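You operate a simulated robot arm through the tools that you are given. There is no shell and no other tool.

You run a simulated two-armed robot. Do the job below in one go: nothing can be reset, and whatever is moved stays where it is left.

TASK
Soak the green-banded stone in the white tray and close the lid.
Fine: push the plug in and fill to the line with the tray's own button, without running over; leave the other tray dry and its plug out.

It is judged by the outcome, as a careful person would: the job done as asked, and still so three seconds after it is handed in. It fails if anything else is knocked over, pushed out of place, dropped, spilled or broken. Lids that push on must go on centred and level and be pressed home; caps that screw on are set level and turned clockwise until they are tight.

THE ROBOT
Two 7-joint arms with fingered hands on one trunk that stands fixed in place. Base frame: the origin is at the foot of the trunk, x ahead of it, y to its left, z up. Readings come in mm, degrees, newtons and seconds.
The left shoulder is at [20, 269, 1172], the right one opposite. Each reaches about 1298 mm from its shoulder. Payload 5 kg a hand.
Tool frame (each hand has its own): the origin (TCP) lies between the finger pads and is the grasp point; the fingertips stand 42 mm ahead of it; z points along the fingers, y is the line along which they close. The gripper opens to 208 mm; its body begins 119 mm behind the TCP. The gripper is a hand of 4 fingers: y runs from the thumb to the fingers, the wrist lies at [0, 0, -317] in the tool frame, and closing takes about 1.5 s.
Orientation is that of the tool frame in the base frame, as [roll, pitch, yaw] about the fixed x, y, z axes, in that order (R = Rz(yaw) Ry(pitch) Rx(roll)). With the fingers straight down and closing along the base's y, the tool's x points along the base's -x, its y along +y and its z along -z.

THE INTERFACE
- The arms move only by the tool servo_tool. It takes "left_targets", "right_targets" or both (then of equal length, played together; a hand with none holds still); each is a list of rows, each a list of 7 numbers: the shift along the tool's x, y, z in mm, then the turn, a rotation vector about the tool's x, y, z in degrees, then the finger opening in mm, from 0 to 208. In form: [[dx, dy, dz, rx, ry, rz, jaw], ...]. A call has 1 to 20 rows; each row is the pose to reach, as a shift and turn from the pose commanded when the call began, along the tool's axes at that moment. Rows are played at 5 a second. More than 50 mm and 8.6 degrees between two rows, or a gripper value outside its range, and nothing of the call is played. A pose out of reach is approached as far as the arm can. The call stops where the force on the tool passes 90 N (or 10 N more than at its start, if that is more) or the arm is blocked; 0.2 s more then pass. Each finger travels about 153 mm/s and halts on what it meets, pressing with about 33 N; the grip force reading is that of the motor and also rises with nothing between the fingers. The clock runs only during rows and for 0.2 s after the last one: add rows that repeat a pose to give the fingers time. The reply holds the time, the measured pose of the TCP, the force on the tool along the base axes, the opening and the grip force, in the units named above and with some noise, with the torque about the TCP (base axes, N m) and any sound that the robot's microphone picked up.
- Cameras (640 x 400 px; columns grow to the right, rows downward): "scene" is now at [159.2, 19.1, 1448.3]; the picture's right is [0.23, -0.97, 0.00], its down [-0.46, -0.11, -0.88] and it looks along [0.86, 0.20, -0.48] (base axes); focal length 291 px, centre (320, 200). "left" rides on the left gripper at [-94, 1, -146] in its tool frame; the picture's right is [-0.01, -1.00, 0.00], its down [0.84, -0.01, -0.54] and it looks along [0.54, -0.01, 0.84] (tool axes); focal length 280 px, centre (320, 200). "right" rides on the right gripper at [94, 1, -146] in its tool frame; the picture's right is [-0.02, 1.00, 0.00], its down [-0.84, -0.01, -0.54] and it looks along [-0.54, -0.01, 0.84] (tool axes); focal length 280 px, centre (320, 200). There is no depth. A picture from a camera that has moved, and an enlarged one, comes with that camera's place and axes in the base frame and with its lens.
- camera(camera): a new picture of that camera. The clock stands still meanwhile.
- slide_trunk(by): moves the trunk up (or, below 0, down) by that many mm; the arms and the scene camera ride with it, the base frame stays. It gives what a move gives, with no picture.
- hand_shape(shape, hand): the hand has 4 fingers and takes this shape, open, in about a second: jaw (thumb against the fingers, like two jaws); tri (thumb and two fingers); tip (a fingertip pinch); poke (one finger out to press); point (the index stretched); flat (the hand flat); cup (the hand cupped); fist (a fist). The gripper value then closes the fingers along that shape, each until it touches; the sizes above hold for jaw. It gives what a move gives, with no picture.
- aim_head(pan, tilt): turns the head with the scene camera to pan (to the left, within 80 degrees either way) and tilt (down, from -29 to 69), counted from straight ahead of the robot (the tilt from the chest, where the trunk bows). It gives what a move gives.
- inspect(camera, box): a new picture of the part [left, top, right, bottom] of that camera's present view, enlarged. The clock stands still meanwhile.
- hand_in(): hands the job in; it is judged then, once.

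Places have to be worked out from the pictures, the camera data and where the tool is seen. Open the grippers and draw the arms clear of the work before you hand the job in, unless the task says otherwise.

The tools are called after ">>>" by a JSON object that holds its "op" and its "data". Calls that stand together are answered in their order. servo_tool: Moves the arms, as the interface text tells. Its arguments: {"type":"object","properties":{"left_targets":{"type":"array","items":{"type":"array","items":{"type":"number"}}},"right_targets":{"type":"array","items":{"type":"array","items":{"type":"number"}}}},"required":[]} The other tools are called the same way: slide_trunk (by) moves the trunk up or down; hand_shape (shape, hand) gives the hand a shape; aim_head (pan, tilt) turns the head that bears the scene camera; camera (camera) takes a picture; inspect (camera, box) takes an enlarged picture of a part of a camera's view; hand_in () hands the job in.

At the start:

```text
time: 0.0
left_tcp_pos: [497.7, 278.1, 1334.1]
left_tcp_rot: [-180.0, 0.0, -175.5]
left_force: [0.2, 0.0, 0.0]
left_ft_torque: [-0.01, -0.03, 0.01]
left_finger_gap: 207.8
left_gripper_force: 0.1
left_shape: jaw
right_tcp_pos: [548.0, -157.2, 1326.9]
right_tcp_rot: [179.9, 0.0, -175.4]
right_force: [0.4, 0.7, 0.5]
right_ft_torque: [0.0, -0.01, -0.02]
right_finger_gap: 207.8
right_gripper_force: 0.0
right_shape: jaw
trunk travel left (down, up): [-550.0, 71.0]
head pan, tilt (commanded): [13.2, 28.5]
```

scene: 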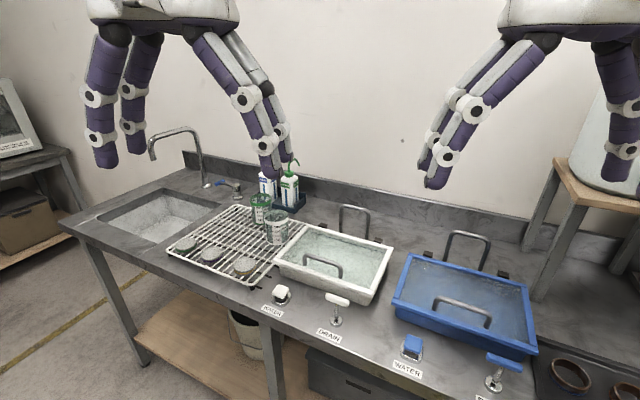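
right: 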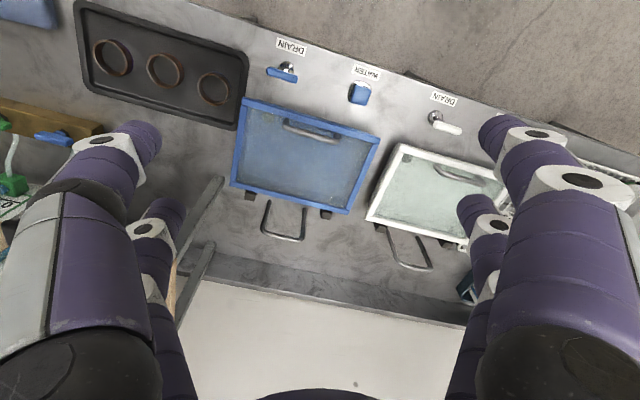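
left: 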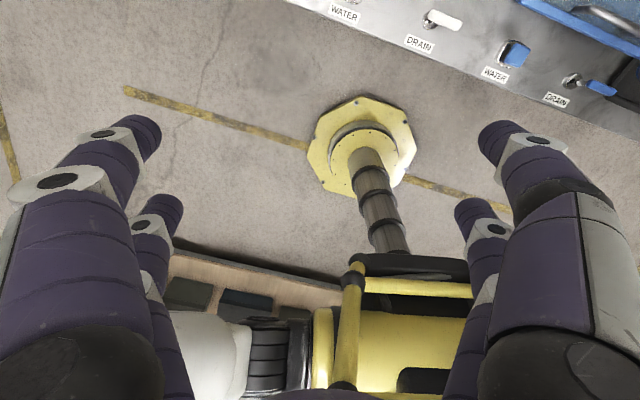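

The scene shows a white tray and a blue tray, each with a lid, a water button and a drain knob, and a rack with stones. I'll enlarge parts of the scene view before moving.

>>> {"op": "inspect", "data": {"camera": "scene", "box": [160, 180, 320, 300]}}

>>> {"op": "inspect", "data": {"camera": "scene", "box": [260, 200, 420, 350]}}

>>> {"op": "inspect", "data": {"camera": "scene", "box": [380, 220, 560, 400]}}

```text
3.33 times, centred on (240, 240) of scene
camera zoom: at [159.2, 19.1, 1448.3], right [0.23, -0.97, 0.0], down [-0.46, -0.11, -0.88], along [0.86, 0.2, -0.48], focal length 969 px, centre (587, 67)
```

zoom: 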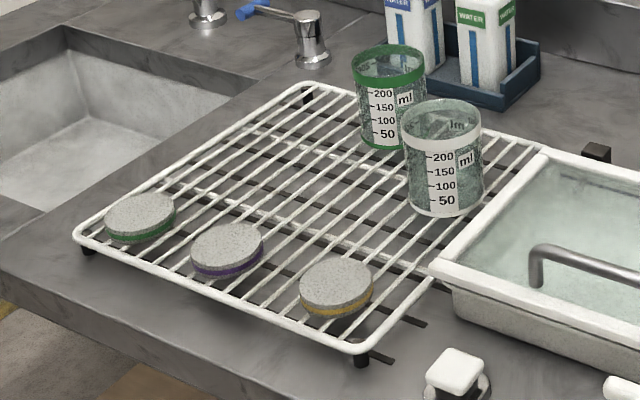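

```text
2.67 times, centred on (340, 275) of scene
camera zoom: at [159.2, 19.1, 1448.3], right [0.23, -0.97, 0.0], down [-0.46, -0.11, -0.88], along [0.86, 0.2, -0.48], focal length 775 px, centre (267, 0)
```

zoom: 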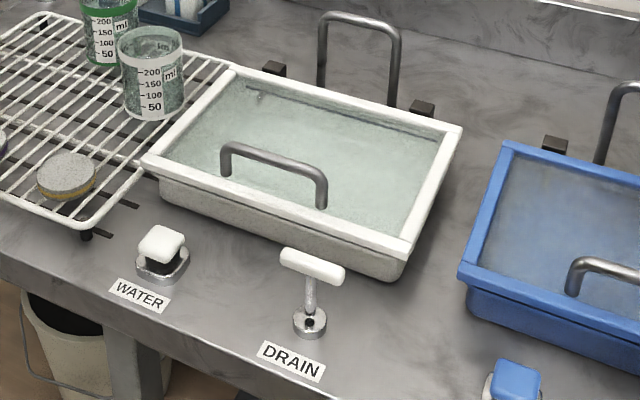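

```text
2.22 times, centred on (470, 310) of scene
camera zoom: at [159.2, 19.1, 1448.3], right [0.23, -0.97, 0.0], down [-0.46, -0.11, -0.88], along [0.86, 0.2, -0.48], focal length 646 px, centre (-13, -44)
```

zoom: 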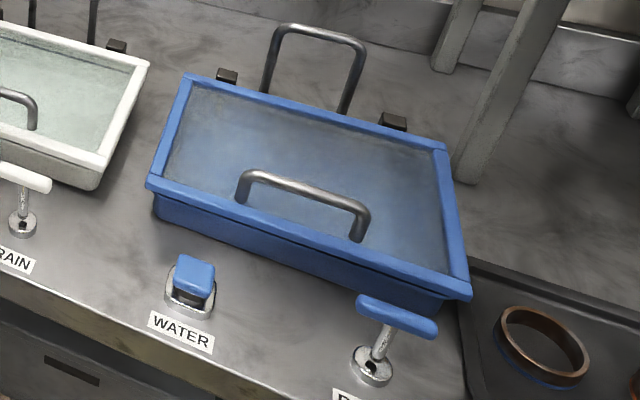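

I'll turn the head further down and toward the white tray for a better look at the tray, its controls and the rack.

>>> {"op": "aim_head", "data": {"pan": 18, "tilt": 42}}

>>> {"op": "camera", "data": {"camera": "scene"}}

```text
time: 0.8
left_tcp_pos: [499.2, 278.1, 1333.5]
left_tcp_rot: [-179.8, 0.0, -175.4]
left_force: [0.4, -0.1, 0.0]
left_ft_torque: [0.0, 0.01, 0.02]
left_finger_gap: 207.8
left_gripper_force: 0.0
left_shape: jaw
right_tcp_pos: [549.2, -156.7, 1326.2]
right_tcp_rot: [179.9, 0.0, -175.3]
right_force: [-0.1, -0.3, -0.4]
right_ft_torque: [-0.02, 0.01, -0.01]
right_finger_gap: 207.8
right_gripper_force: 0.1
right_shape: jaw
trunk travel left (down, up): [-550.0, 71.0]
head pan, tilt (commanded): [18.0, 42.0]
```

```text
taken
camera scene: at [150.2, 24.1, 1427.7], right [0.31, -0.95, 0.0], down [-0.64, -0.21, -0.74], along [0.71, 0.23, -0.67], focal length 291 px, centre (320, 200)
```

scene: 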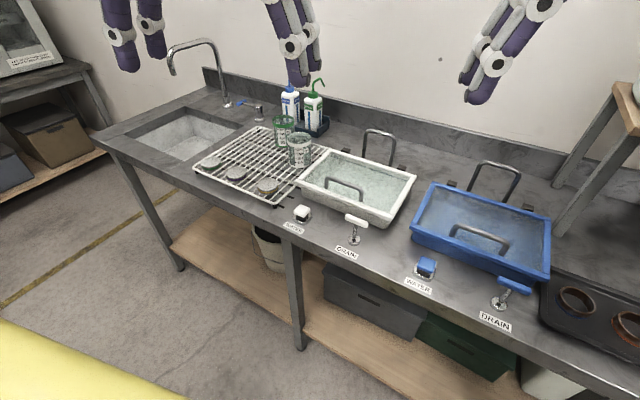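

The bench is in view. I'll enlarge the controls, the tray and the rack from this angle.

>>> {"op": "inspect", "data": {"camera": "scene", "box": [270, 120, 430, 260]}}

>>> {"op": "inspect", "data": {"camera": "scene", "box": [180, 100, 320, 220]}}

>>> {"op": "inspect", "data": {"camera": "scene", "box": [280, 190, 380, 260]}}

>>> {"op": "inspect", "data": {"camera": "right", "box": [340, 70, 540, 290]}}

```text
2.86 times, centred on (350, 190) of scene
camera zoom: at [150.2, 24.1, 1427.7], right [0.31, -0.95, 0.0], down [-0.64, -0.21, -0.74], along [0.71, 0.23, -0.67], focal length 831 px, centre (234, 229)
```

zoom: 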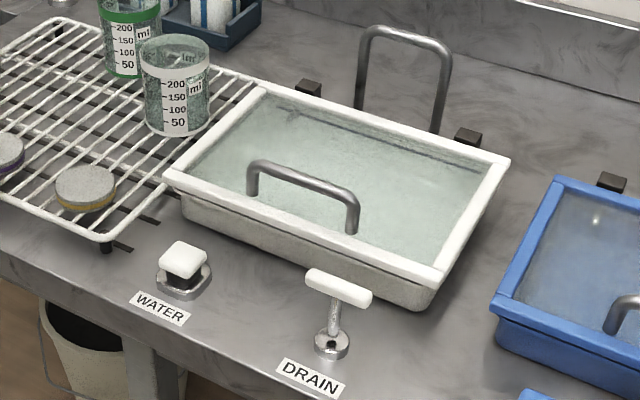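

```text
3.33 times, centred on (250, 160) of scene
camera zoom: at [150.2, 24.1, 1427.7], right [0.31, -0.95, 0.0], down [-0.64, -0.21, -0.74], along [0.71, 0.23, -0.67], focal length 969 px, centre (553, 333)
```

zoom: 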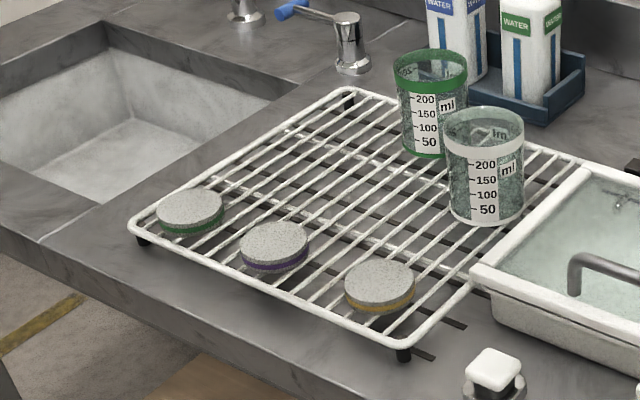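

```text
5.71 times, centred on (330, 225) of scene
camera zoom: at [150.2, 24.1, 1427.7], right [0.31, -0.95, 0.0], down [-0.64, -0.21, -0.74], along [0.71, 0.23, -0.67], focal length 1662 px, centre (263, 57)
```

zoom: 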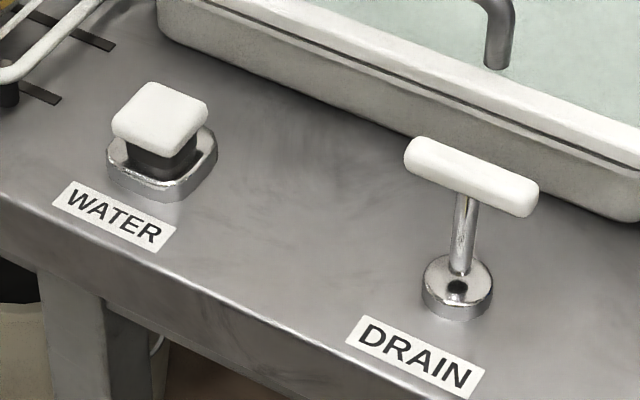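

```text
1.82 times, centred on (440, 180) of right
camera zoom: at [456.0, -164.5, 1472.1], right [-0.07, 1.0, 0.0], down [0.84, 0.05, 0.54], along [0.54, 0.04, -0.84], focal length 510 px, centre (102, 236)
```

zoom: 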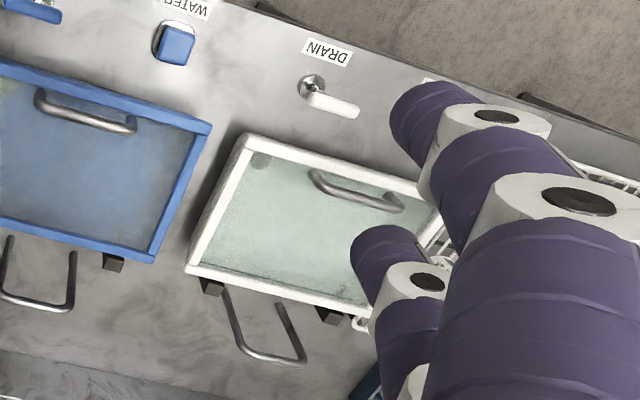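

Triangulating both views puts the white T-knob of the drain near [613, 87, 950], the white water button near [644, 233, 911], the white tray lid about 268×188 mm turned about 13°, and the green stone near [735, 556, 930]. I'll shape the right hand to poke and see how the fingertip stands.

>>> {"op": "hand_shape", "data": {"hand": "right", "shape": "poke"}}

>>> {"op": "camera", "data": {"camera": "right"}}

>>> {"op": "camera", "data": {"camera": "scene"}}

```text
time: 1.7
left_tcp_pos: [500.0, 278.6, 1333.7]
left_tcp_rot: [-179.8, 0.0, -175.3]
left_force: [1.0, 0.0, -0.9]
left_ft_torque: [-0.01, 0.01, 0.0]
left_finger_gap: 207.8
left_gripper_force: 0.1
left_shape: jaw
right_tcp_pos: [549.3, -157.1, 1326.9]
right_tcp_rot: [179.9, 0.0, -175.4]
right_force: [-0.2, -0.2, 0.1]
right_ft_torque: [0.02, 0.0, 0.0]
right_finger_gap: 0.0
right_gripper_force: 0.0
right_shape: poke
trunk travel left (down, up): [-550.0, 71.0]
head pan, tilt (commanded): [18.0, 42.0]
```

```text
taken
camera right: at [456.0, -164.4, 1472.1], right [-0.07, 1.0, 0.0], down [0.84, 0.05, 0.54], along [0.54, 0.04, -0.84], focal length 280 px, centre (320, 200)
```

right: 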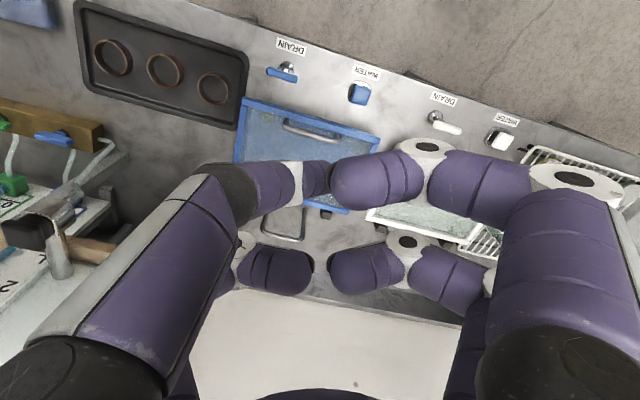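

```text
taken
camera scene: at [150.2, 24.2, 1427.6], right [0.31, -0.95, 0.0], down [-0.64, -0.21, -0.74], along [0.71, 0.23, -0.67], focal length 291 px, centre (320, 200)
```

scene: 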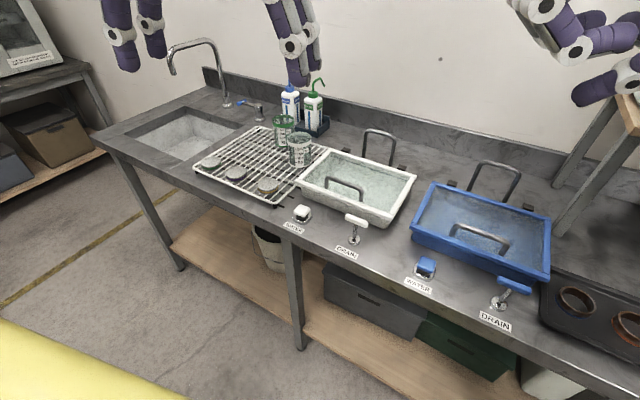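

The poke shape's geometry is not clear from this view; I'll enlarge both views of the right hand.

>>> {"op": "inspect", "data": {"camera": "right", "box": [160, 100, 640, 400]}}

>>> {"op": "aim_head", "data": {"pan": -10, "tilt": 10}}

>>> {"op": "camera", "data": {"camera": "scene"}}

```text
1.33 times, centred on (400, 250) of right
camera zoom: at [456.0, -164.4, 1472.1], right [-0.07, 1.0, 0.0], down [0.84, 0.05, 0.54], along [0.54, 0.04, -0.84], focal length 374 px, centre (213, 133)
```

zoom: 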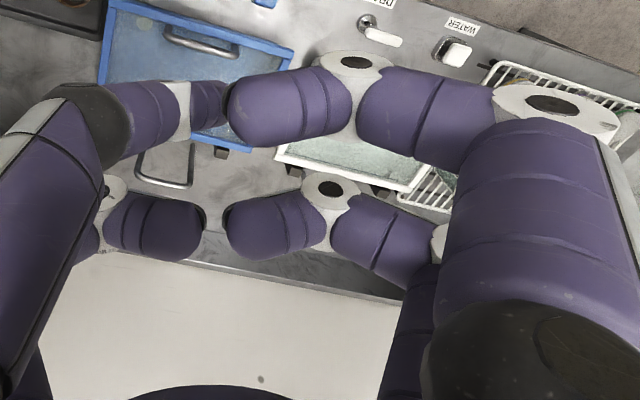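

```text
time: 2.6
left_tcp_pos: [499.4, 276.4, 1333.5]
left_tcp_rot: [-179.9, 0.0, -175.5]
left_force: [0.5, 0.3, 0.1]
left_ft_torque: [0.01, 0.01, -0.01]
left_finger_gap: 207.9
left_gripper_force: 0.0
left_shape: jaw
right_tcp_pos: [549.7, -157.7, 1326.2]
right_tcp_rot: [179.9, 0.0, -175.4]
right_force: [-0.2, -1.0, -0.4]
right_ft_torque: [-0.01, 0.0, 0.0]
right_finger_gap: 0.2
right_gripper_force: 0.0
right_shape: poke
trunk travel left (down, up): [-550.0, 71.0]
head pan, tilt (commanded): [-10.0, 10.0]
```

```text
taken
camera scene: at [162.3, -17.8, 1478.2], right [-0.17, -0.98, 0.0], down [-0.17, 0.03, -0.98], along [0.97, -0.17, -0.17], focal length 291 px, centre (320, 200)
```

scene: 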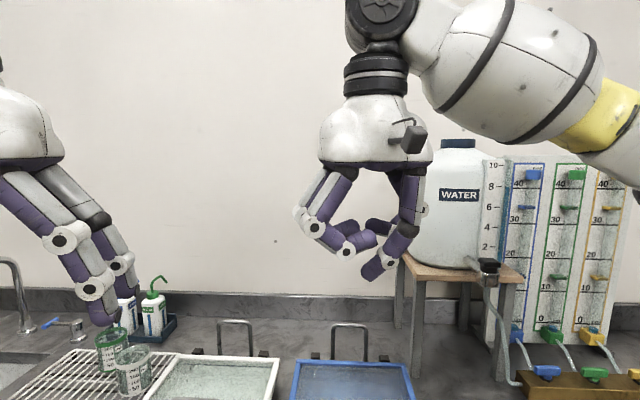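

The poke finger appears to end near the tool axis, some 35–40 mm past the TCP. I'll enlarge the scene view of the right hand to see it exactly.

>>> {"op": "inspect", "data": {"camera": "scene", "box": [270, 140, 470, 300]}}

>>> {"op": "hand_shape", "data": {"hand": "right", "shape": "point"}}

>>> {"op": "inspect", "data": {"camera": "scene", "box": [270, 140, 470, 300]}}

>>> {"op": "camera", "data": {"camera": "right"}}

```text
2.50 times, centred on (370, 220) of scene
camera zoom: at [162.3, -17.8, 1478.2], right [-0.17, -0.98, 0.0], down [-0.17, 0.03, -0.98], along [0.97, -0.17, -0.17], focal length 727 px, centre (195, 150)
```

zoom: 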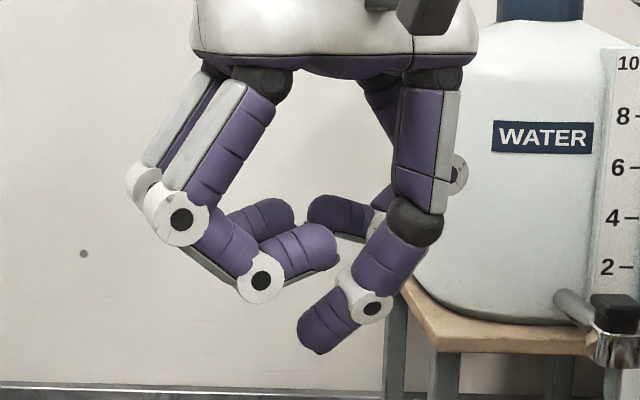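

```text
time: 3.5
left_tcp_pos: [499.0, 277.7, 1334.1]
left_tcp_rot: [180.0, 0.0, -175.5]
left_force: [-0.3, 0.3, -0.1]
left_ft_torque: [0.02, -0.02, 0.02]
left_finger_gap: 207.7
left_gripper_force: 0.1
left_shape: jaw
right_tcp_pos: [548.9, -158.7, 1327.3]
right_tcp_rot: [179.9, 0.0, -175.4]
right_force: [0.1, -0.6, 0.9]
right_ft_torque: [0.0, -0.07, 0.03]
right_finger_gap: 201.8
right_gripper_force: 0.1
right_shape: point
trunk travel left (down, up): [-550.0, 71.0]
head pan, tilt (commanded): [-10.0, 10.0]
```

```text
2.50 times, centred on (370, 220) of scene
camera zoom: at [162.3, -17.9, 1478.2], right [-0.17, -0.98, 0.0], down [-0.17, 0.03, -0.98], along [0.97, -0.17, -0.17], focal length 727 px, centre (195, 150)
```

zoom: 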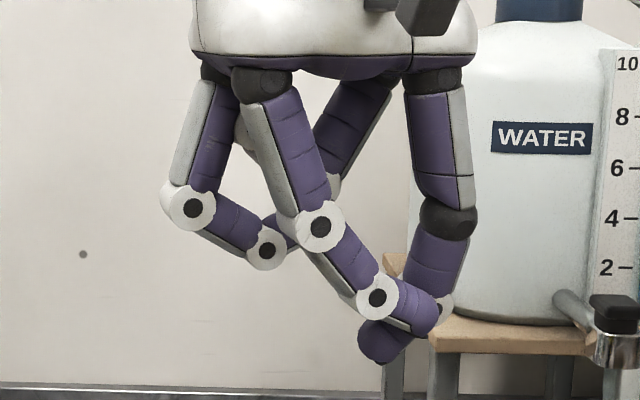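

```text
taken
camera right: at [456.0, -164.4, 1472.1], right [-0.07, 1.0, 0.0], down [0.84, 0.05, 0.54], along [0.54, 0.04, -0.84], focal length 280 px, centre (320, 200)
```

right: 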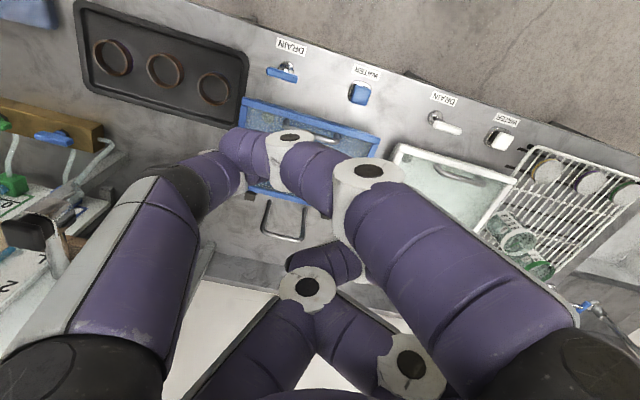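

In poke the pressing fingertip sits on the tool axis about 40 mm past the TCP, with the curled spare fingers on the side away from the camera. On the left hand that side faces the robot, away from the tray, so the left hand will do the pressing. I'll put the right hand back in jaw, move it aside, and shape the left hand to poke.

>>> {"op": "hand_shape", "data": {"hand": "right", "shape": "jaw"}}

>>> {"op": "hand_shape", "data": {"hand": "left", "shape": "poke"}}

>>> {"op": "servo_tool", "data": {"right_targets": [[15, -36, 0, 0, 0, 0, 208], [31, -73, 0, 0, 0, 0, 208], [47, -110, 0, 0, 0, 0, 208], [62, -145, 0, 0, 0, 0, 208]]}}

>>> {"op": "aim_head", "data": {"pan": 18, "tilt": 15}}

>>> {"op": "camera", "data": {"camera": "scene"}}

>>> {"op": "camera", "data": {"camera": "left"}}

```text
time: 4.4
left_tcp_pos: [499.7, 277.5, 1332.5]
left_tcp_rot: [-179.8, 0.0, -175.4]
left_force: [-0.5, -0.7, 0.0]
left_ft_torque: [-0.05, 0.01, 0.01]
left_finger_gap: 207.8
left_gripper_force: 0.0
left_shape: jaw
right_tcp_pos: [548.6, -157.8, 1325.9]
right_tcp_rot: [179.9, 0.0, -175.5]
right_force: [-0.2, -0.4, 0.0]
right_ft_torque: [0.03, -0.05, -0.01]
right_finger_gap: 208.0
right_gripper_force: 0.1
right_shape: jaw
trunk travel left (down, up): [-550.0, 71.0]
head pan, tilt (commanded): [-10.0, 10.0]
```

```text
time: 5.3
left_tcp_pos: [498.5, 278.0, 1332.8]
left_tcp_rot: [-179.9, 0.0, -175.4]
left_force: [0.7, -0.3, -0.8]
left_ft_torque: [-0.01, -0.01, 0.01]
left_finger_gap: 0.0
left_gripper_force: 0.0
left_shape: poke
right_tcp_pos: [547.9, -157.4, 1327.7]
right_tcp_rot: [179.9, 0.0, -175.4]
right_force: [0.1, -0.1, 0.5]
right_ft_torque: [0.03, -0.01, -0.02]
right_finger_gap: 208.0
right_gripper_force: 0.1
right_shape: jaw
trunk travel left (down, up): [-550.0, 71.0]
head pan, tilt (commanded): [-10.0, 10.0]
```

```text
time: 6.3
left_tcp_pos: [499.3, 276.6, 1334.9]
left_tcp_rot: [-180.0, 0.0, -175.5]
left_force: [-1.3, -0.8, 0.2]
left_ft_torque: [0.11, -0.13, -0.01]
left_finger_gap: 0.0
left_gripper_force: 0.0
left_shape: poke
right_tcp_pos: [498.2, -307.8, 1327.3]
right_tcp_rot: [179.9, 0.0, -175.4]
right_force: [0.2, 0.8, -0.3]
right_ft_torque: [0.04, 0.0, 0.01]
right_finger_gap: 207.9
right_gripper_force: 0.0
right_shape: jaw
trunk travel left (down, up): [-550.0, 71.0]
head pan, tilt (commanded): [-10.0, 10.0]
```

```text
time: 7.3
left_tcp_pos: [498.6, 277.9, 1334.2]
left_tcp_rot: [-179.9, 0.0, -175.3]
left_force: [0.3, 0.0, -0.8]
left_ft_torque: [-0.01, 0.02, 0.0]
left_finger_gap: 0.2
left_gripper_force: 0.0
left_shape: poke
right_tcp_pos: [498.4, -306.9, 1327.1]
right_tcp_rot: [179.8, -0.1, -175.3]
right_force: [-0.2, 0.2, -0.1]
right_ft_torque: [-0.02, 0.03, 0.01]
right_finger_gap: 208.1
right_gripper_force: 0.1
right_shape: jaw
trunk travel left (down, up): [-550.0, 71.0]
head pan, tilt (commanded): [18.0, 15.0]
```

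```text
taken
camera scene: at [159.8, 27.3, 1470.1], right [0.31, -0.95, 0.0], down [-0.25, -0.08, -0.97], along [0.92, 0.3, -0.26], focal length 291 px, centre (320, 200)
```

scene: 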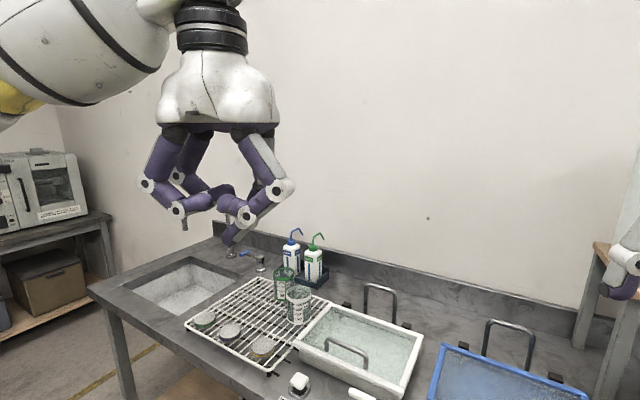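

```text
taken
camera left: at [592.1, 286.2, 1479.8], right [0.09, -1.0, 0.0], down [-0.84, -0.08, 0.54], along [-0.54, -0.05, -0.84], focal length 280 px, centre (320, 200)
```

left: 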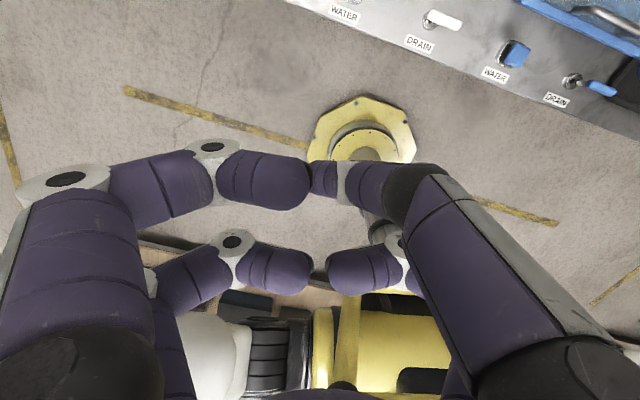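

The left hand's poke mirrors the right's, with the tip on the tool axis and the spare fingers on the robot side. I'll carry the left hand over the white drain knob, stopping well above it to check the alignment.

>>> {"op": "servo_tool", "data": {"left_targets": [[-14, -28, 30, 0, 0, 0, 0], [-28, -57, 60, 0, 0, 0, 0], [-42, -86, 90, 0, 0, 0, 0], [-56, -114, 120, 0, 0, 0, 0], [-70, -143, 150, 0, 0, 0, 0], [-84, -171, 180, 0, 0, 0, 0], [-98, -199, 210, 0, 0, 0, 0], [-98, -199, 250, 0, 0, 0, 0], [-98, -199, 270, 0, 0, 0, 0]]}}

>>> {"op": "aim_head", "data": {"pan": 10, "tilt": 38}}

>>> {"op": "camera", "data": {"camera": "scene"}}

>>> {"op": "camera", "data": {"camera": "left"}}

```text
time: 9.3
left_tcp_pos: [613.6, 85.1, 1064.4]
left_tcp_rot: [179.9, 0.0, -175.5]
left_force: [1.4, -0.8, 0.5]
left_ft_torque: [0.05, 0.04, 0.0]
left_finger_gap: 0.0
left_gripper_force: 0.1
left_shape: poke
right_tcp_pos: [498.5, -308.5, 1326.7]
right_tcp_rot: [179.9, 0.0, -175.6]
right_force: [0.2, -0.4, -0.2]
right_ft_torque: [0.07, 0.04, 0.0]
right_finger_gap: 208.0
right_gripper_force: 0.0
right_shape: jaw
trunk travel left (down, up): [-550.0, 71.0]
head pan, tilt (commanded): [18.0, 15.0]
```

```text
time: 10.1
left_tcp_pos: [613.9, 86.9, 1064.1]
left_tcp_rot: [-179.9, 0.0, -175.3]
left_force: [-0.1, 0.2, -0.4]
left_ft_torque: [-0.03, 0.0, 0.0]
left_finger_gap: 0.1
left_gripper_force: 0.0
left_shape: poke
right_tcp_pos: [497.2, -306.4, 1327.9]
right_tcp_rot: [180.0, 0.0, -175.3]
right_force: [0.1, -0.2, -0.2]
right_ft_torque: [0.01, -0.04, 0.0]
right_finger_gap: 208.2
right_gripper_force: 0.0
right_shape: jaw
trunk travel left (down, up): [-550.0, 71.0]
head pan, tilt (commanded): [10.0, 38.0]
```

```text
taken
camera scene: at [155.6, 13.3, 1433.6], right [0.17, -0.98, 0.0], down [-0.61, -0.11, -0.79], along [0.78, 0.14, -0.62], focal length 291 px, centre (320, 200)
```

scene: 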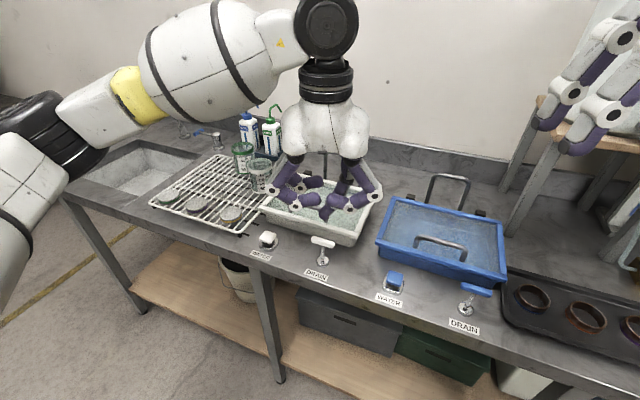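

```text
taken
camera left: at [705.6, 95.0, 1210.4], right [0.09, -1.0, 0.0], down [-0.84, -0.08, 0.54], along [-0.54, -0.05, -0.84], focal length 280 px, centre (320, 200)
```

left: 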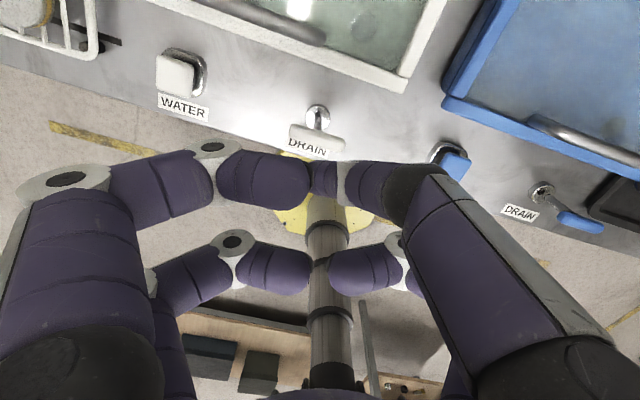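

The T-knob solves to about (611, 87, 950) in both new views, almost under the tip. I'll enlarge the scene around the fingertip and the knob to check the tip's offset.

>>> {"op": "inspect", "data": {"camera": "scene", "box": [260, 160, 390, 275]}}

```text
3.48 times, centred on (325, 218) of scene
camera zoom: at [155.6, 13.3, 1433.6], right [0.17, -0.98, 0.0], down [-0.61, -0.11, -0.79], along [0.78, 0.14, -0.62], focal length 1011 px, centre (303, 139)
```

zoom: 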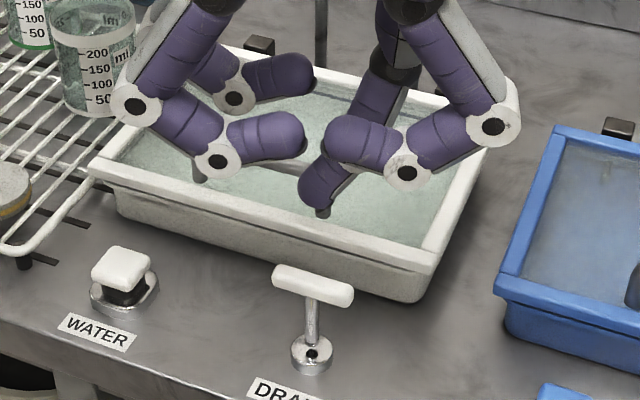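

The tip lines up with the tool axis at about 42 mm ahead. I'll nudge 3 mm back and descend in small steps onto the knob, watching the force.

>>> {"op": "servo_tool", "data": {"left_targets": [[3, 1, 20, 0, 0, 0, 0], [3, 1, 40, 0, 0, 0, 0], [3, 1, 55, 0, 0, 0, 0], [3, 1, 62, 0, 0, 0, 0], [3, 1, 68, 0, 0, 0, 0], [3, 1, 74, 0, 0, 0, 0], [3, 1, 80, 0, 0, 0, 0], [3, 1, 86, 0, 0, 0, 0]]}}

>>> {"op": "inspect", "data": {"camera": "scene", "box": [260, 160, 390, 275]}}

>>> {"op": "camera", "data": {"camera": "left"}}

```text
time: 11.9
left_tcp_pos: [609.8, 88.6, 979.0]
left_tcp_rot: [-179.9, 0.0, -175.5]
left_force: [-0.2, 0.2, 2.5]
left_ft_torque: [0.0, 0.0, 0.01]
left_finger_gap: 0.0
left_gripper_force: 0.0
left_shape: poke
right_tcp_pos: [498.6, -307.3, 1327.1]
right_tcp_rot: [179.9, 0.0, -175.4]
right_force: [-1.0, -0.2, -0.1]
right_ft_torque: [0.01, 0.0, 0.01]
right_finger_gap: 207.9
right_gripper_force: 0.0
right_shape: jaw
trunk travel left (down, up): [-550.0, 71.0]
head pan, tilt (commanded): [10.0, 38.0]
```

```text
3.48 times, centred on (325, 218) of scene
camera zoom: at [155.6, 13.3, 1433.6], right [0.17, -0.98, 0.0], down [-0.61, -0.11, -0.79], along [0.78, 0.14, -0.62], focal length 1011 px, centre (303, 139)
```

zoom: 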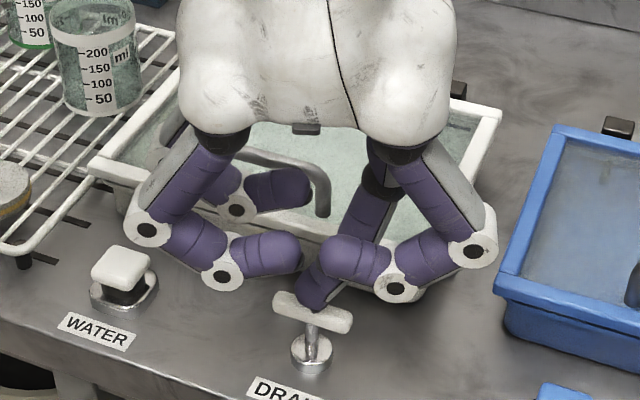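

```text
taken
camera left: at [702.0, 96.0, 1124.8], right [0.09, -1.0, 0.0], down [-0.84, -0.08, 0.54], along [-0.54, -0.05, -0.84], focal length 280 px, centre (320, 200)
```

left: 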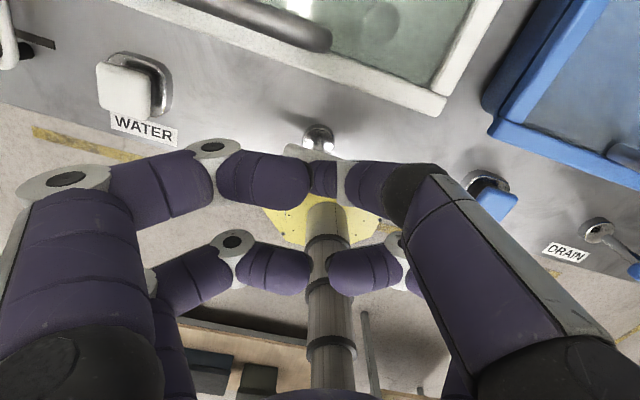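

The knob moved down with only 2.5 N. I'll keep pressing in small steps until it seats.

>>> {"op": "servo_tool", "data": {"left_targets": [[0, 0, 5, 0, 0, 0, 0], [0, 0, 10, 0, 0, 0, 0], [0, 0, 14, 0, 0, 0, 0], [0, 0, 18, 0, 0, 0, 0]]}}

>>> {"op": "inspect", "data": {"camera": "scene", "box": [260, 160, 390, 275]}}

```text
time: 12.9
left_tcp_pos: [607.8, 83.6, 966.3]
left_tcp_rot: [-179.7, 0.3, -175.7]
left_force: [-2.0, -23.3, 76.5]
left_ft_torque: [0.53, -0.18, -0.04]
left_finger_gap: 0.0
left_gripper_force: 0.1
left_shape: poke
right_tcp_pos: [496.2, -308.9, 1327.7]
right_tcp_rot: [179.9, 0.2, -175.5]
right_force: [0.7, 0.5, -0.2]
right_ft_torque: [-0.04, -0.02, -0.01]
right_finger_gap: 208.0
right_gripper_force: 0.0
right_shape: jaw
trunk travel left (down, up): [-550.0, 71.0]
head pan, tilt (commanded): [10.0, 38.0]
```

```text
3.48 times, centred on (325, 218) of scene
camera zoom: at [152.4, 11.6, 1434.3], right [0.17, -0.98, 0.0], down [-0.6, -0.11, -0.79], along [0.78, 0.14, -0.61], focal length 1011 px, centre (303, 139)
```

zoom: 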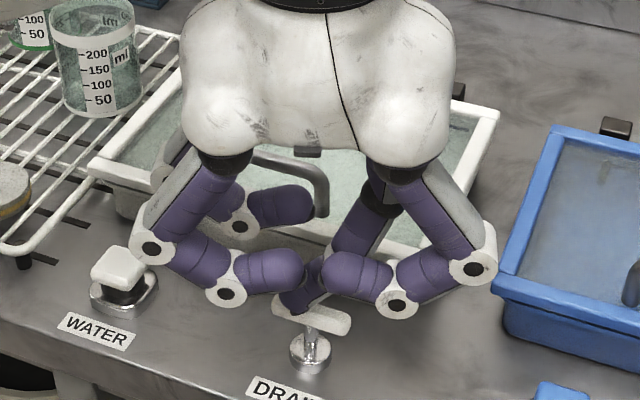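

The force rose sharply to about 76 N, which looks like the end stop. I'll back off upward and look at the knob's height.

>>> {"op": "servo_tool", "data": {"left_targets": [[0, 0, -15, 0, 0, 0, 0], [0, 0, -40, 0, 0, 0, 0], [0, 0, -80, 0, 0, 0, 0], [0, 0, -120, 0, 0, 0, 0]]}}

>>> {"op": "inspect", "data": {"camera": "scene", "box": [260, 160, 390, 275]}}

>>> {"op": "camera", "data": {"camera": "left"}}

```text
time: 13.9
left_tcp_pos: [607.5, 87.9, 1081.4]
left_tcp_rot: [-179.9, -0.1, -175.5]
left_force: [-0.1, 0.0, -1.1]
left_ft_torque: [0.07, -0.06, -0.03]
left_finger_gap: 0.1
left_gripper_force: 0.0
left_shape: poke
right_tcp_pos: [498.2, -306.4, 1327.3]
right_tcp_rot: [179.9, 0.1, -175.4]
right_force: [-1.0, -0.1, 0.0]
right_ft_torque: [0.04, -0.15, -0.02]
right_finger_gap: 208.0
right_gripper_force: 0.0
right_shape: jaw
trunk travel left (down, up): [-550.0, 71.0]
head pan, tilt (commanded): [10.0, 38.0]
```

```text
3.48 times, centred on (325, 218) of scene
camera zoom: at [154.9, 12.7, 1433.6], right [0.17, -0.98, 0.0], down [-0.61, -0.11, -0.79], along [0.78, 0.14, -0.61], focal length 1011 px, centre (303, 139)
```

zoom: 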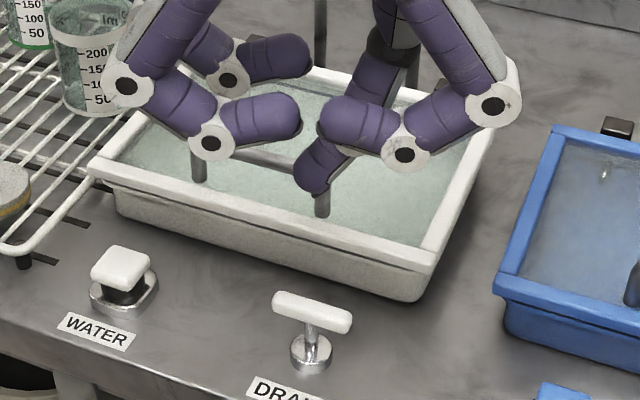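

```text
taken
camera left: at [700.6, 95.9, 1226.3], right [0.09, -1.0, 0.0], down [-0.84, -0.08, 0.54], along [-0.54, -0.05, -0.84], focal length 280 px, centre (320, 200)
```

left: 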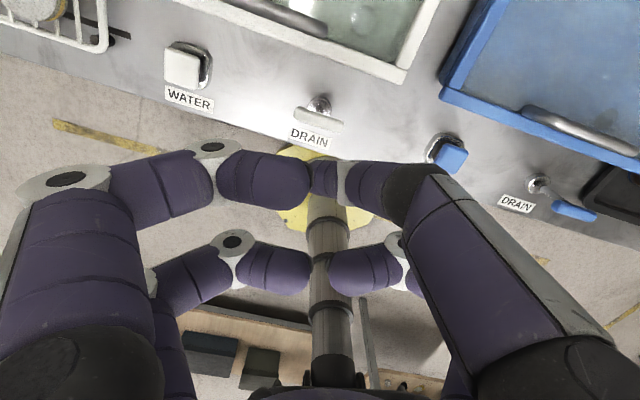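

The white knob now stands about 26 mm lower and stays there, so the plug looks pushed in. Next is the lid: I'll raise the left hand, make it a jaw, and turn it about 72° so it closes across the lid handle.

>>> {"op": "servo_tool", "data": {"left_targets": [[0, 0, -40, 0, 0, 0, 0], [0, 0, -80, 0, 0, 0, 0], [0, 0, -120, 0, 0, 0, 0]]}}

>>> {"op": "hand_shape", "data": {"hand": "left", "shape": "jaw"}}

>>> {"op": "servo_tool", "data": {"left_targets": [[0, 0, 0, 0, 0, -8, 160], [0, 0, 0, 0, 0, -16, 120], [0, 0, 0, 0, 0, -24, 80], [0, 0, 0, 0, 0, -32, 80], [0, 0, 0, 0, 0, -40, 80], [0, 0, 0, 0, 0, -48, 80], [0, 0, 0, 0, 0, -56, 80], [0, 0, 0, 0, 0, -64, 80], [0, 0, 0, 0, 0, -72, 80]]}}

>>> {"op": "camera", "data": {"camera": "scene"}}

>>> {"op": "camera", "data": {"camera": "left"}}

```text
time: 14.7
left_tcp_pos: [607.6, 86.4, 1200.8]
left_tcp_rot: [-180.0, 0.0, -175.5]
left_force: [-0.4, -0.8, 0.0]
left_ft_torque: [0.1, -0.17, 0.05]
left_finger_gap: 0.0
left_gripper_force: 0.0
left_shape: poke
right_tcp_pos: [496.7, -307.5, 1328.9]
right_tcp_rot: [180.0, 0.1, -175.5]
right_force: [-1.6, -1.5, 0.2]
right_ft_torque: [0.08, -0.21, -0.02]
right_finger_gap: 208.1
right_gripper_force: 0.0
right_shape: jaw
trunk travel left (down, up): [-550.0, 71.0]
head pan, tilt (commanded): [10.0, 38.0]
```

```text
time: 15.6
left_tcp_pos: [608.7, 87.8, 1200.3]
left_tcp_rot: [-179.8, 0.0, -175.4]
left_force: [-0.3, -0.2, 0.6]
left_ft_torque: [0.01, 0.01, -0.01]
left_finger_gap: 208.1
left_gripper_force: 0.2
left_shape: jaw
right_tcp_pos: [498.4, -307.3, 1328.0]
right_tcp_rot: [179.9, 0.0, -175.5]
right_force: [0.1, 0.5, -0.9]
right_ft_torque: [0.01, 0.01, 0.0]
right_finger_gap: 207.7
right_gripper_force: 0.2
right_shape: jaw
trunk travel left (down, up): [-550.0, 71.0]
head pan, tilt (commanded): [10.0, 38.0]
```

```text
time: 17.6
left_tcp_pos: [608.9, 87.6, 1199.7]
left_tcp_rot: [180.0, -0.2, -103.3]
left_force: [0.0, 0.5, 0.3]
left_ft_torque: [-0.04, -0.02, -0.03]
left_finger_gap: 80.6
left_gripper_force: 0.0
left_shape: jaw
right_tcp_pos: [498.2, -306.2, 1327.3]
right_tcp_rot: [179.8, 0.0, -175.3]
right_force: [-0.7, 0.4, -0.7]
right_ft_torque: [-0.04, 0.0, -0.02]
right_finger_gap: 207.8
right_gripper_force: 0.1
right_shape: jaw
trunk travel left (down, up): [-550.0, 71.0]
head pan, tilt (commanded): [10.0, 38.0]
```

```text
taken
camera scene: at [155.7, 13.3, 1433.6], right [0.17, -0.98, 0.0], down [-0.61, -0.11, -0.79], along [0.78, 0.14, -0.62], focal length 291 px, centre (320, 200)
```

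scene: 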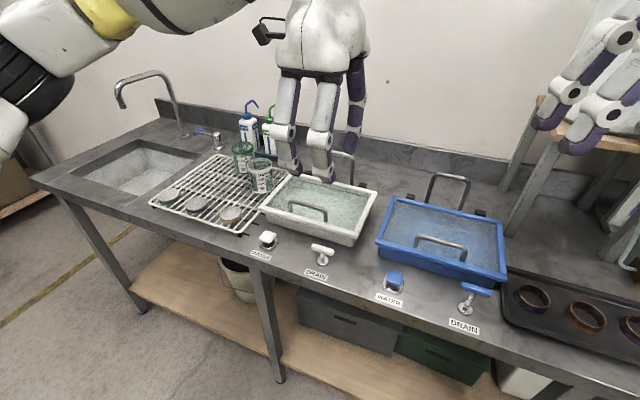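

```text
taken
camera left: at [629.0, 178.6, 1346.1], right [0.98, -0.22, 0.0], down [-0.18, -0.82, 0.54], along [-0.12, -0.53, -0.84], focal length 280 px, centre (320, 200)
```

left: 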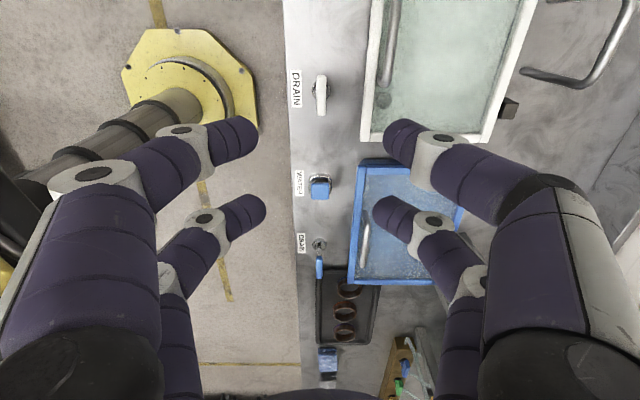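

The left hand turned cleanly to yaw −103°, so it now closes across the bench. I'll move it over the lid handle, near (699, 141), staying about 50 mm above it.

>>> {"op": "servo_tool", "data": {"left_targets": [[-18, -19, 20, 0, 0, 0, 80], [-36, -38, 45, 0, 0, 0, 80], [-54, -57, 75, 0, 0, 0, 80], [-72, -75, 105, 0, 0, 0, 80]]}}

>>> {"op": "camera", "data": {"camera": "left"}}

>>> {"op": "inspect", "data": {"camera": "scene", "box": [240, 130, 400, 260]}}

```text
time: 18.6
left_tcp_pos: [699.6, 139.9, 1096.1]
left_tcp_rot: [179.9, -0.1, -103.5]
left_force: [0.2, 0.0, 0.0]
left_ft_torque: [-0.06, 0.07, 0.0]
left_finger_gap: 80.4
left_gripper_force: 0.0
left_shape: jaw
right_tcp_pos: [498.5, -306.5, 1327.2]
right_tcp_rot: [180.0, 0.0, -175.4]
right_force: [0.0, 0.6, 0.2]
right_ft_torque: [-0.08, 0.05, 0.02]
right_finger_gap: 207.8
right_gripper_force: 0.1
right_shape: jaw
trunk travel left (down, up): [-550.0, 71.0]
head pan, tilt (commanded): [10.0, 38.0]
```

```text
taken
camera left: at [719.9, 231.2, 1241.4], right [0.98, -0.22, 0.0], down [-0.18, -0.82, 0.54], along [-0.12, -0.53, -0.84], focal length 280 px, centre (320, 200)
```

left: 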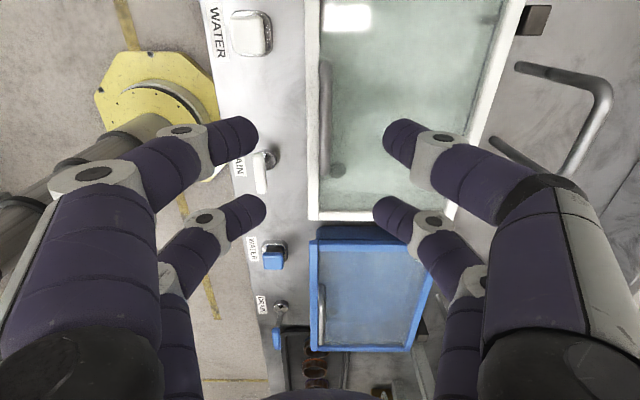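

```text
3.08 times, centred on (320, 195) of scene
camera zoom: at [156.2, 13.5, 1433.4], right [0.17, -0.98, 0.0], down [-0.61, -0.11, -0.79], along [0.78, 0.14, -0.62], focal length 895 px, centre (320, 215)
```

zoom: 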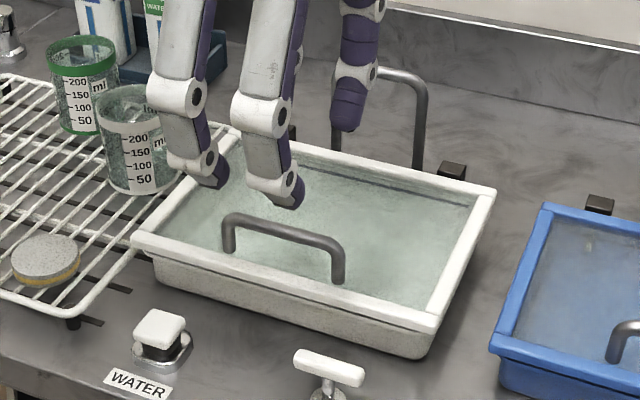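

The handle bar shows about 5 mm behind the finger centreline at z≈972. I'll shift by that, descend until the bar sits about 26 mm past the TCP, and look again before closing.

>>> {"op": "servo_tool", "data": {"left_targets": [[2, -3, 25, 0, 0, 0, 80], [3, -5, 50, 0, 0, 0, 80], [3, -5, 75, 0, 0, 0, 80], [3, -5, 90, 0, 0, 0, 80], [3, -5, 97, 0, 0, 0, 80]]}}

>>> {"op": "camera", "data": {"camera": "left"}}

>>> {"op": "inspect", "data": {"camera": "scene", "box": [240, 130, 400, 260]}}

```text
time: 19.8
left_tcp_pos: [703.7, 136.1, 996.7]
left_tcp_rot: [-180.0, -0.1, -103.4]
left_force: [0.6, 0.9, 0.3]
left_ft_torque: [-0.04, 0.03, 0.0]
left_finger_gap: 80.2
left_gripper_force: 0.0
left_shape: jaw
right_tcp_pos: [497.9, -306.9, 1325.9]
right_tcp_rot: [179.9, 0.0, -175.5]
right_force: [0.6, -0.8, 0.3]
right_ft_torque: [-0.04, 0.03, 0.03]
right_finger_gap: 207.9
right_gripper_force: 0.0
right_shape: jaw
trunk travel left (down, up): [-550.0, 71.0]
head pan, tilt (commanded): [10.0, 38.0]
```

```text
taken
camera left: at [723.5, 227.0, 1143.1], right [0.98, -0.22, 0.0], down [-0.18, -0.82, 0.54], along [-0.12, -0.53, -0.84], focal length 280 px, centre (320, 200)
```

left: 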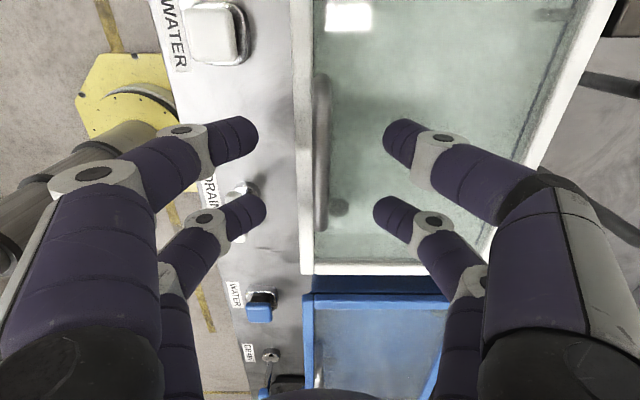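

```text
3.08 times, centred on (320, 195) of scene
camera zoom: at [156.0, 13.4, 1433.5], right [0.17, -0.98, 0.0], down [-0.61, -0.11, -0.79], along [0.78, 0.14, -0.62], focal length 895 px, centre (320, 215)
```

zoom: 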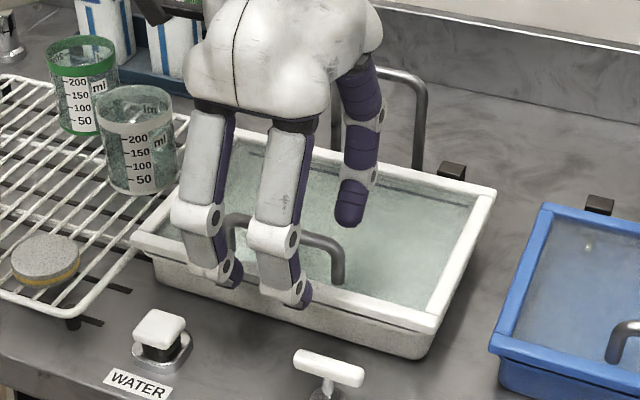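

The bar is centred between the two finger pairs. I'll close on it.

>>> {"op": "servo_tool", "data": {"left_targets": [[0, 0, 0, 0, 0, 0, 40], [0, 0, 0, 0, 0, 0, 20], [0, 0, 0, 0, 0, 0, 5], [0, 0, 0, 0, 0, 0, 0], [0, 0, 0, 0, 0, 0, 0], [0, 0, 0, 0, 0, 0, 0]]}}

>>> {"op": "camera", "data": {"camera": "left"}}

>>> {"op": "inspect", "data": {"camera": "scene", "box": [240, 130, 400, 260]}}

```text
time: 21.2
left_tcp_pos: [703.5, 136.0, 998.8]
left_tcp_rot: [180.0, -0.1, -103.4]
left_force: [2.4, -0.4, -2.1]
left_ft_torque: [0.02, -0.07, -0.02]
left_finger_gap: 4.9
left_gripper_force: 33.3
left_shape: jaw
right_tcp_pos: [498.9, -306.4, 1326.6]
right_tcp_rot: [179.8, 0.1, -175.4]
right_force: [0.1, 0.0, 0.1]
right_ft_torque: [-0.02, -0.02, -0.02]
right_finger_gap: 207.9
right_gripper_force: 0.0
right_shape: jaw
trunk travel left (down, up): [-550.0, 71.0]
head pan, tilt (commanded): [10.0, 38.0]
```

```text
taken
camera left: at [723.6, 226.9, 1143.4], right [0.98, -0.22, 0.0], down [-0.18, -0.82, 0.54], along [-0.12, -0.53, -0.84], focal length 280 px, centre (320, 200)
```

left: 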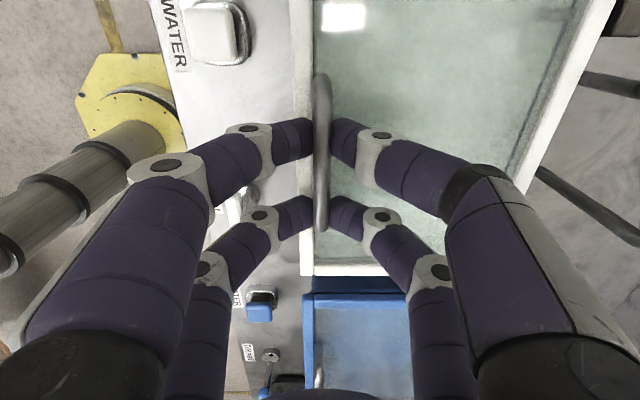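

```text
3.08 times, centred on (320, 195) of scene
camera zoom: at [156.0, 13.3, 1433.5], right [0.17, -0.98, 0.0], down [-0.61, -0.11, -0.79], along [0.78, 0.14, -0.62], focal length 895 px, centre (320, 215)
```

zoom: 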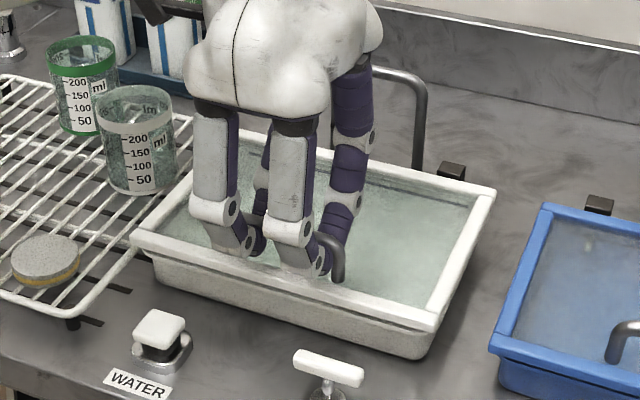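

The fingers hold the bar (gap 4.9 mm, 33 N). I'll lift the lid along an arc about its rear hinge, first to about 30°, and check forces and pictures.

>>> {"op": "servo_tool", "data": {"left_targets": [[0, -3.1, -14.5, 0, 0, 0, 0], [0, -7.5, -28.5, 0, 0, 0, 0], [0, -13.1, -42.2, 0, 0, 0, 0], [0, -19.9, -55.2, 0, 0, 0, 0], [0, -27.8, -67.7, 0, 0, 0, 0], [0, -36.7, -79.4, 0, 0, 0, 0]]}}

>>> {"op": "camera", "data": {"camera": "scene"}}

>>> {"op": "camera", "data": {"camera": "left"}}

```text
time: 22.6
left_tcp_pos: [739.6, 127.2, 1077.4]
left_tcp_rot: [179.9, -0.1, -103.4]
left_force: [4.6, 6.6, -8.2]
left_ft_torque: [0.83, 0.32, -0.64]
left_finger_gap: 4.2
left_gripper_force: 33.3
left_shape: jaw
right_tcp_pos: [497.9, -305.4, 1327.4]
right_tcp_rot: [180.0, 0.1, -175.3]
right_force: [-0.2, -0.1, 0.4]
right_ft_torque: [0.02, 0.03, -0.02]
right_finger_gap: 207.9
right_gripper_force: 0.1
right_shape: jaw
trunk travel left (down, up): [-550.0, 71.0]
head pan, tilt (commanded): [10.0, 38.0]
```

```text
taken
camera scene: at [156.5, 13.8, 1433.4], right [0.17, -0.98, 0.0], down [-0.61, -0.11, -0.79], along [0.78, 0.14, -0.62], focal length 291 px, centre (320, 200)
```

scene: 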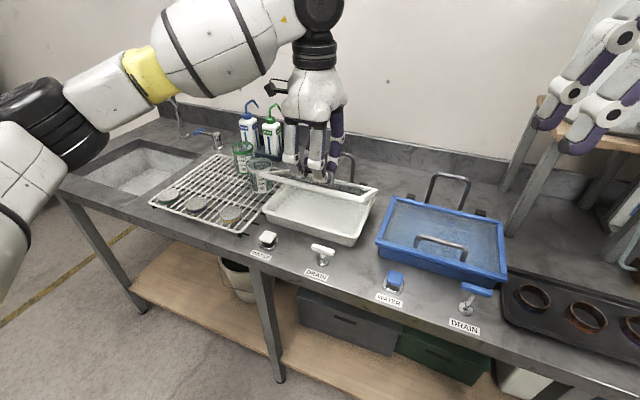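

```text
taken
camera left: at [759.2, 219.5, 1223.3], right [0.98, -0.22, 0.0], down [-0.18, -0.82, 0.54], along [-0.12, -0.53, -0.84], focal length 280 px, centre (320, 200)
```

left: 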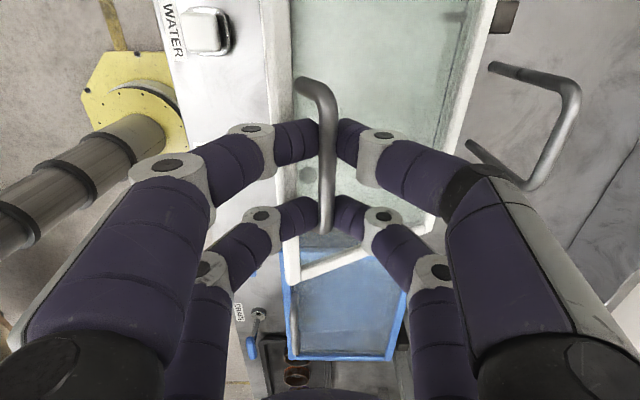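

The lid swings up on its rear hinge with small forces. I'll look at the fingers in the handle and at the tray's inside before going on.

>>> {"op": "inspect", "data": {"camera": "scene", "box": [245, 140, 395, 260]}}

>>> {"op": "inspect", "data": {"camera": "left", "box": [220, 50, 460, 300]}}

```text
3.33 times, centred on (320, 200) of scene
camera zoom: at [156.5, 13.8, 1433.4], right [0.17, -0.98, 0.0], down [-0.61, -0.11, -0.79], along [0.78, 0.14, -0.62], focal length 969 px, centre (320, 200)
```

zoom: 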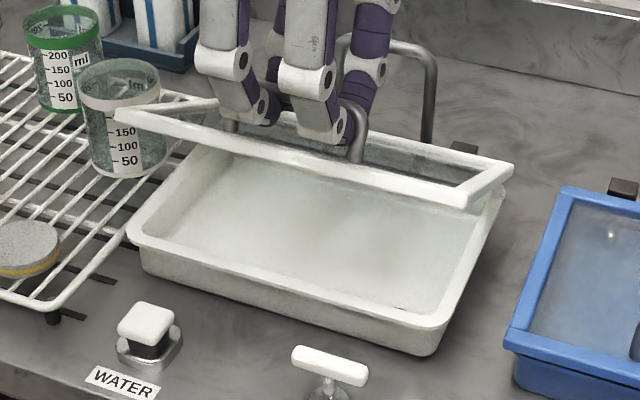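

```text
1.60 times, centred on (340, 175) of left
camera zoom: at [759.2, 219.5, 1223.3], right [0.98, -0.22, 0.0], down [-0.18, -0.82, 0.54], along [-0.12, -0.53, -0.84], focal length 449 px, centre (288, 240)
```

zoom: 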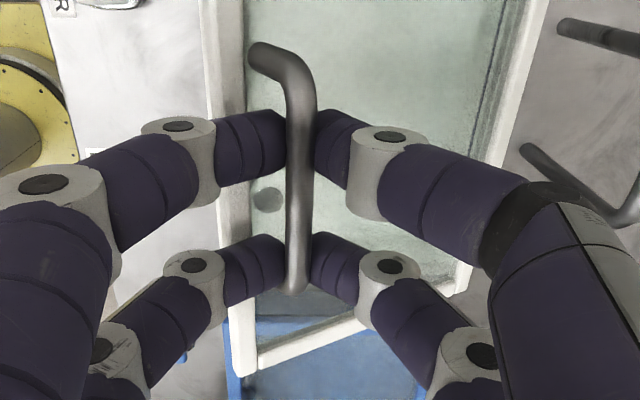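

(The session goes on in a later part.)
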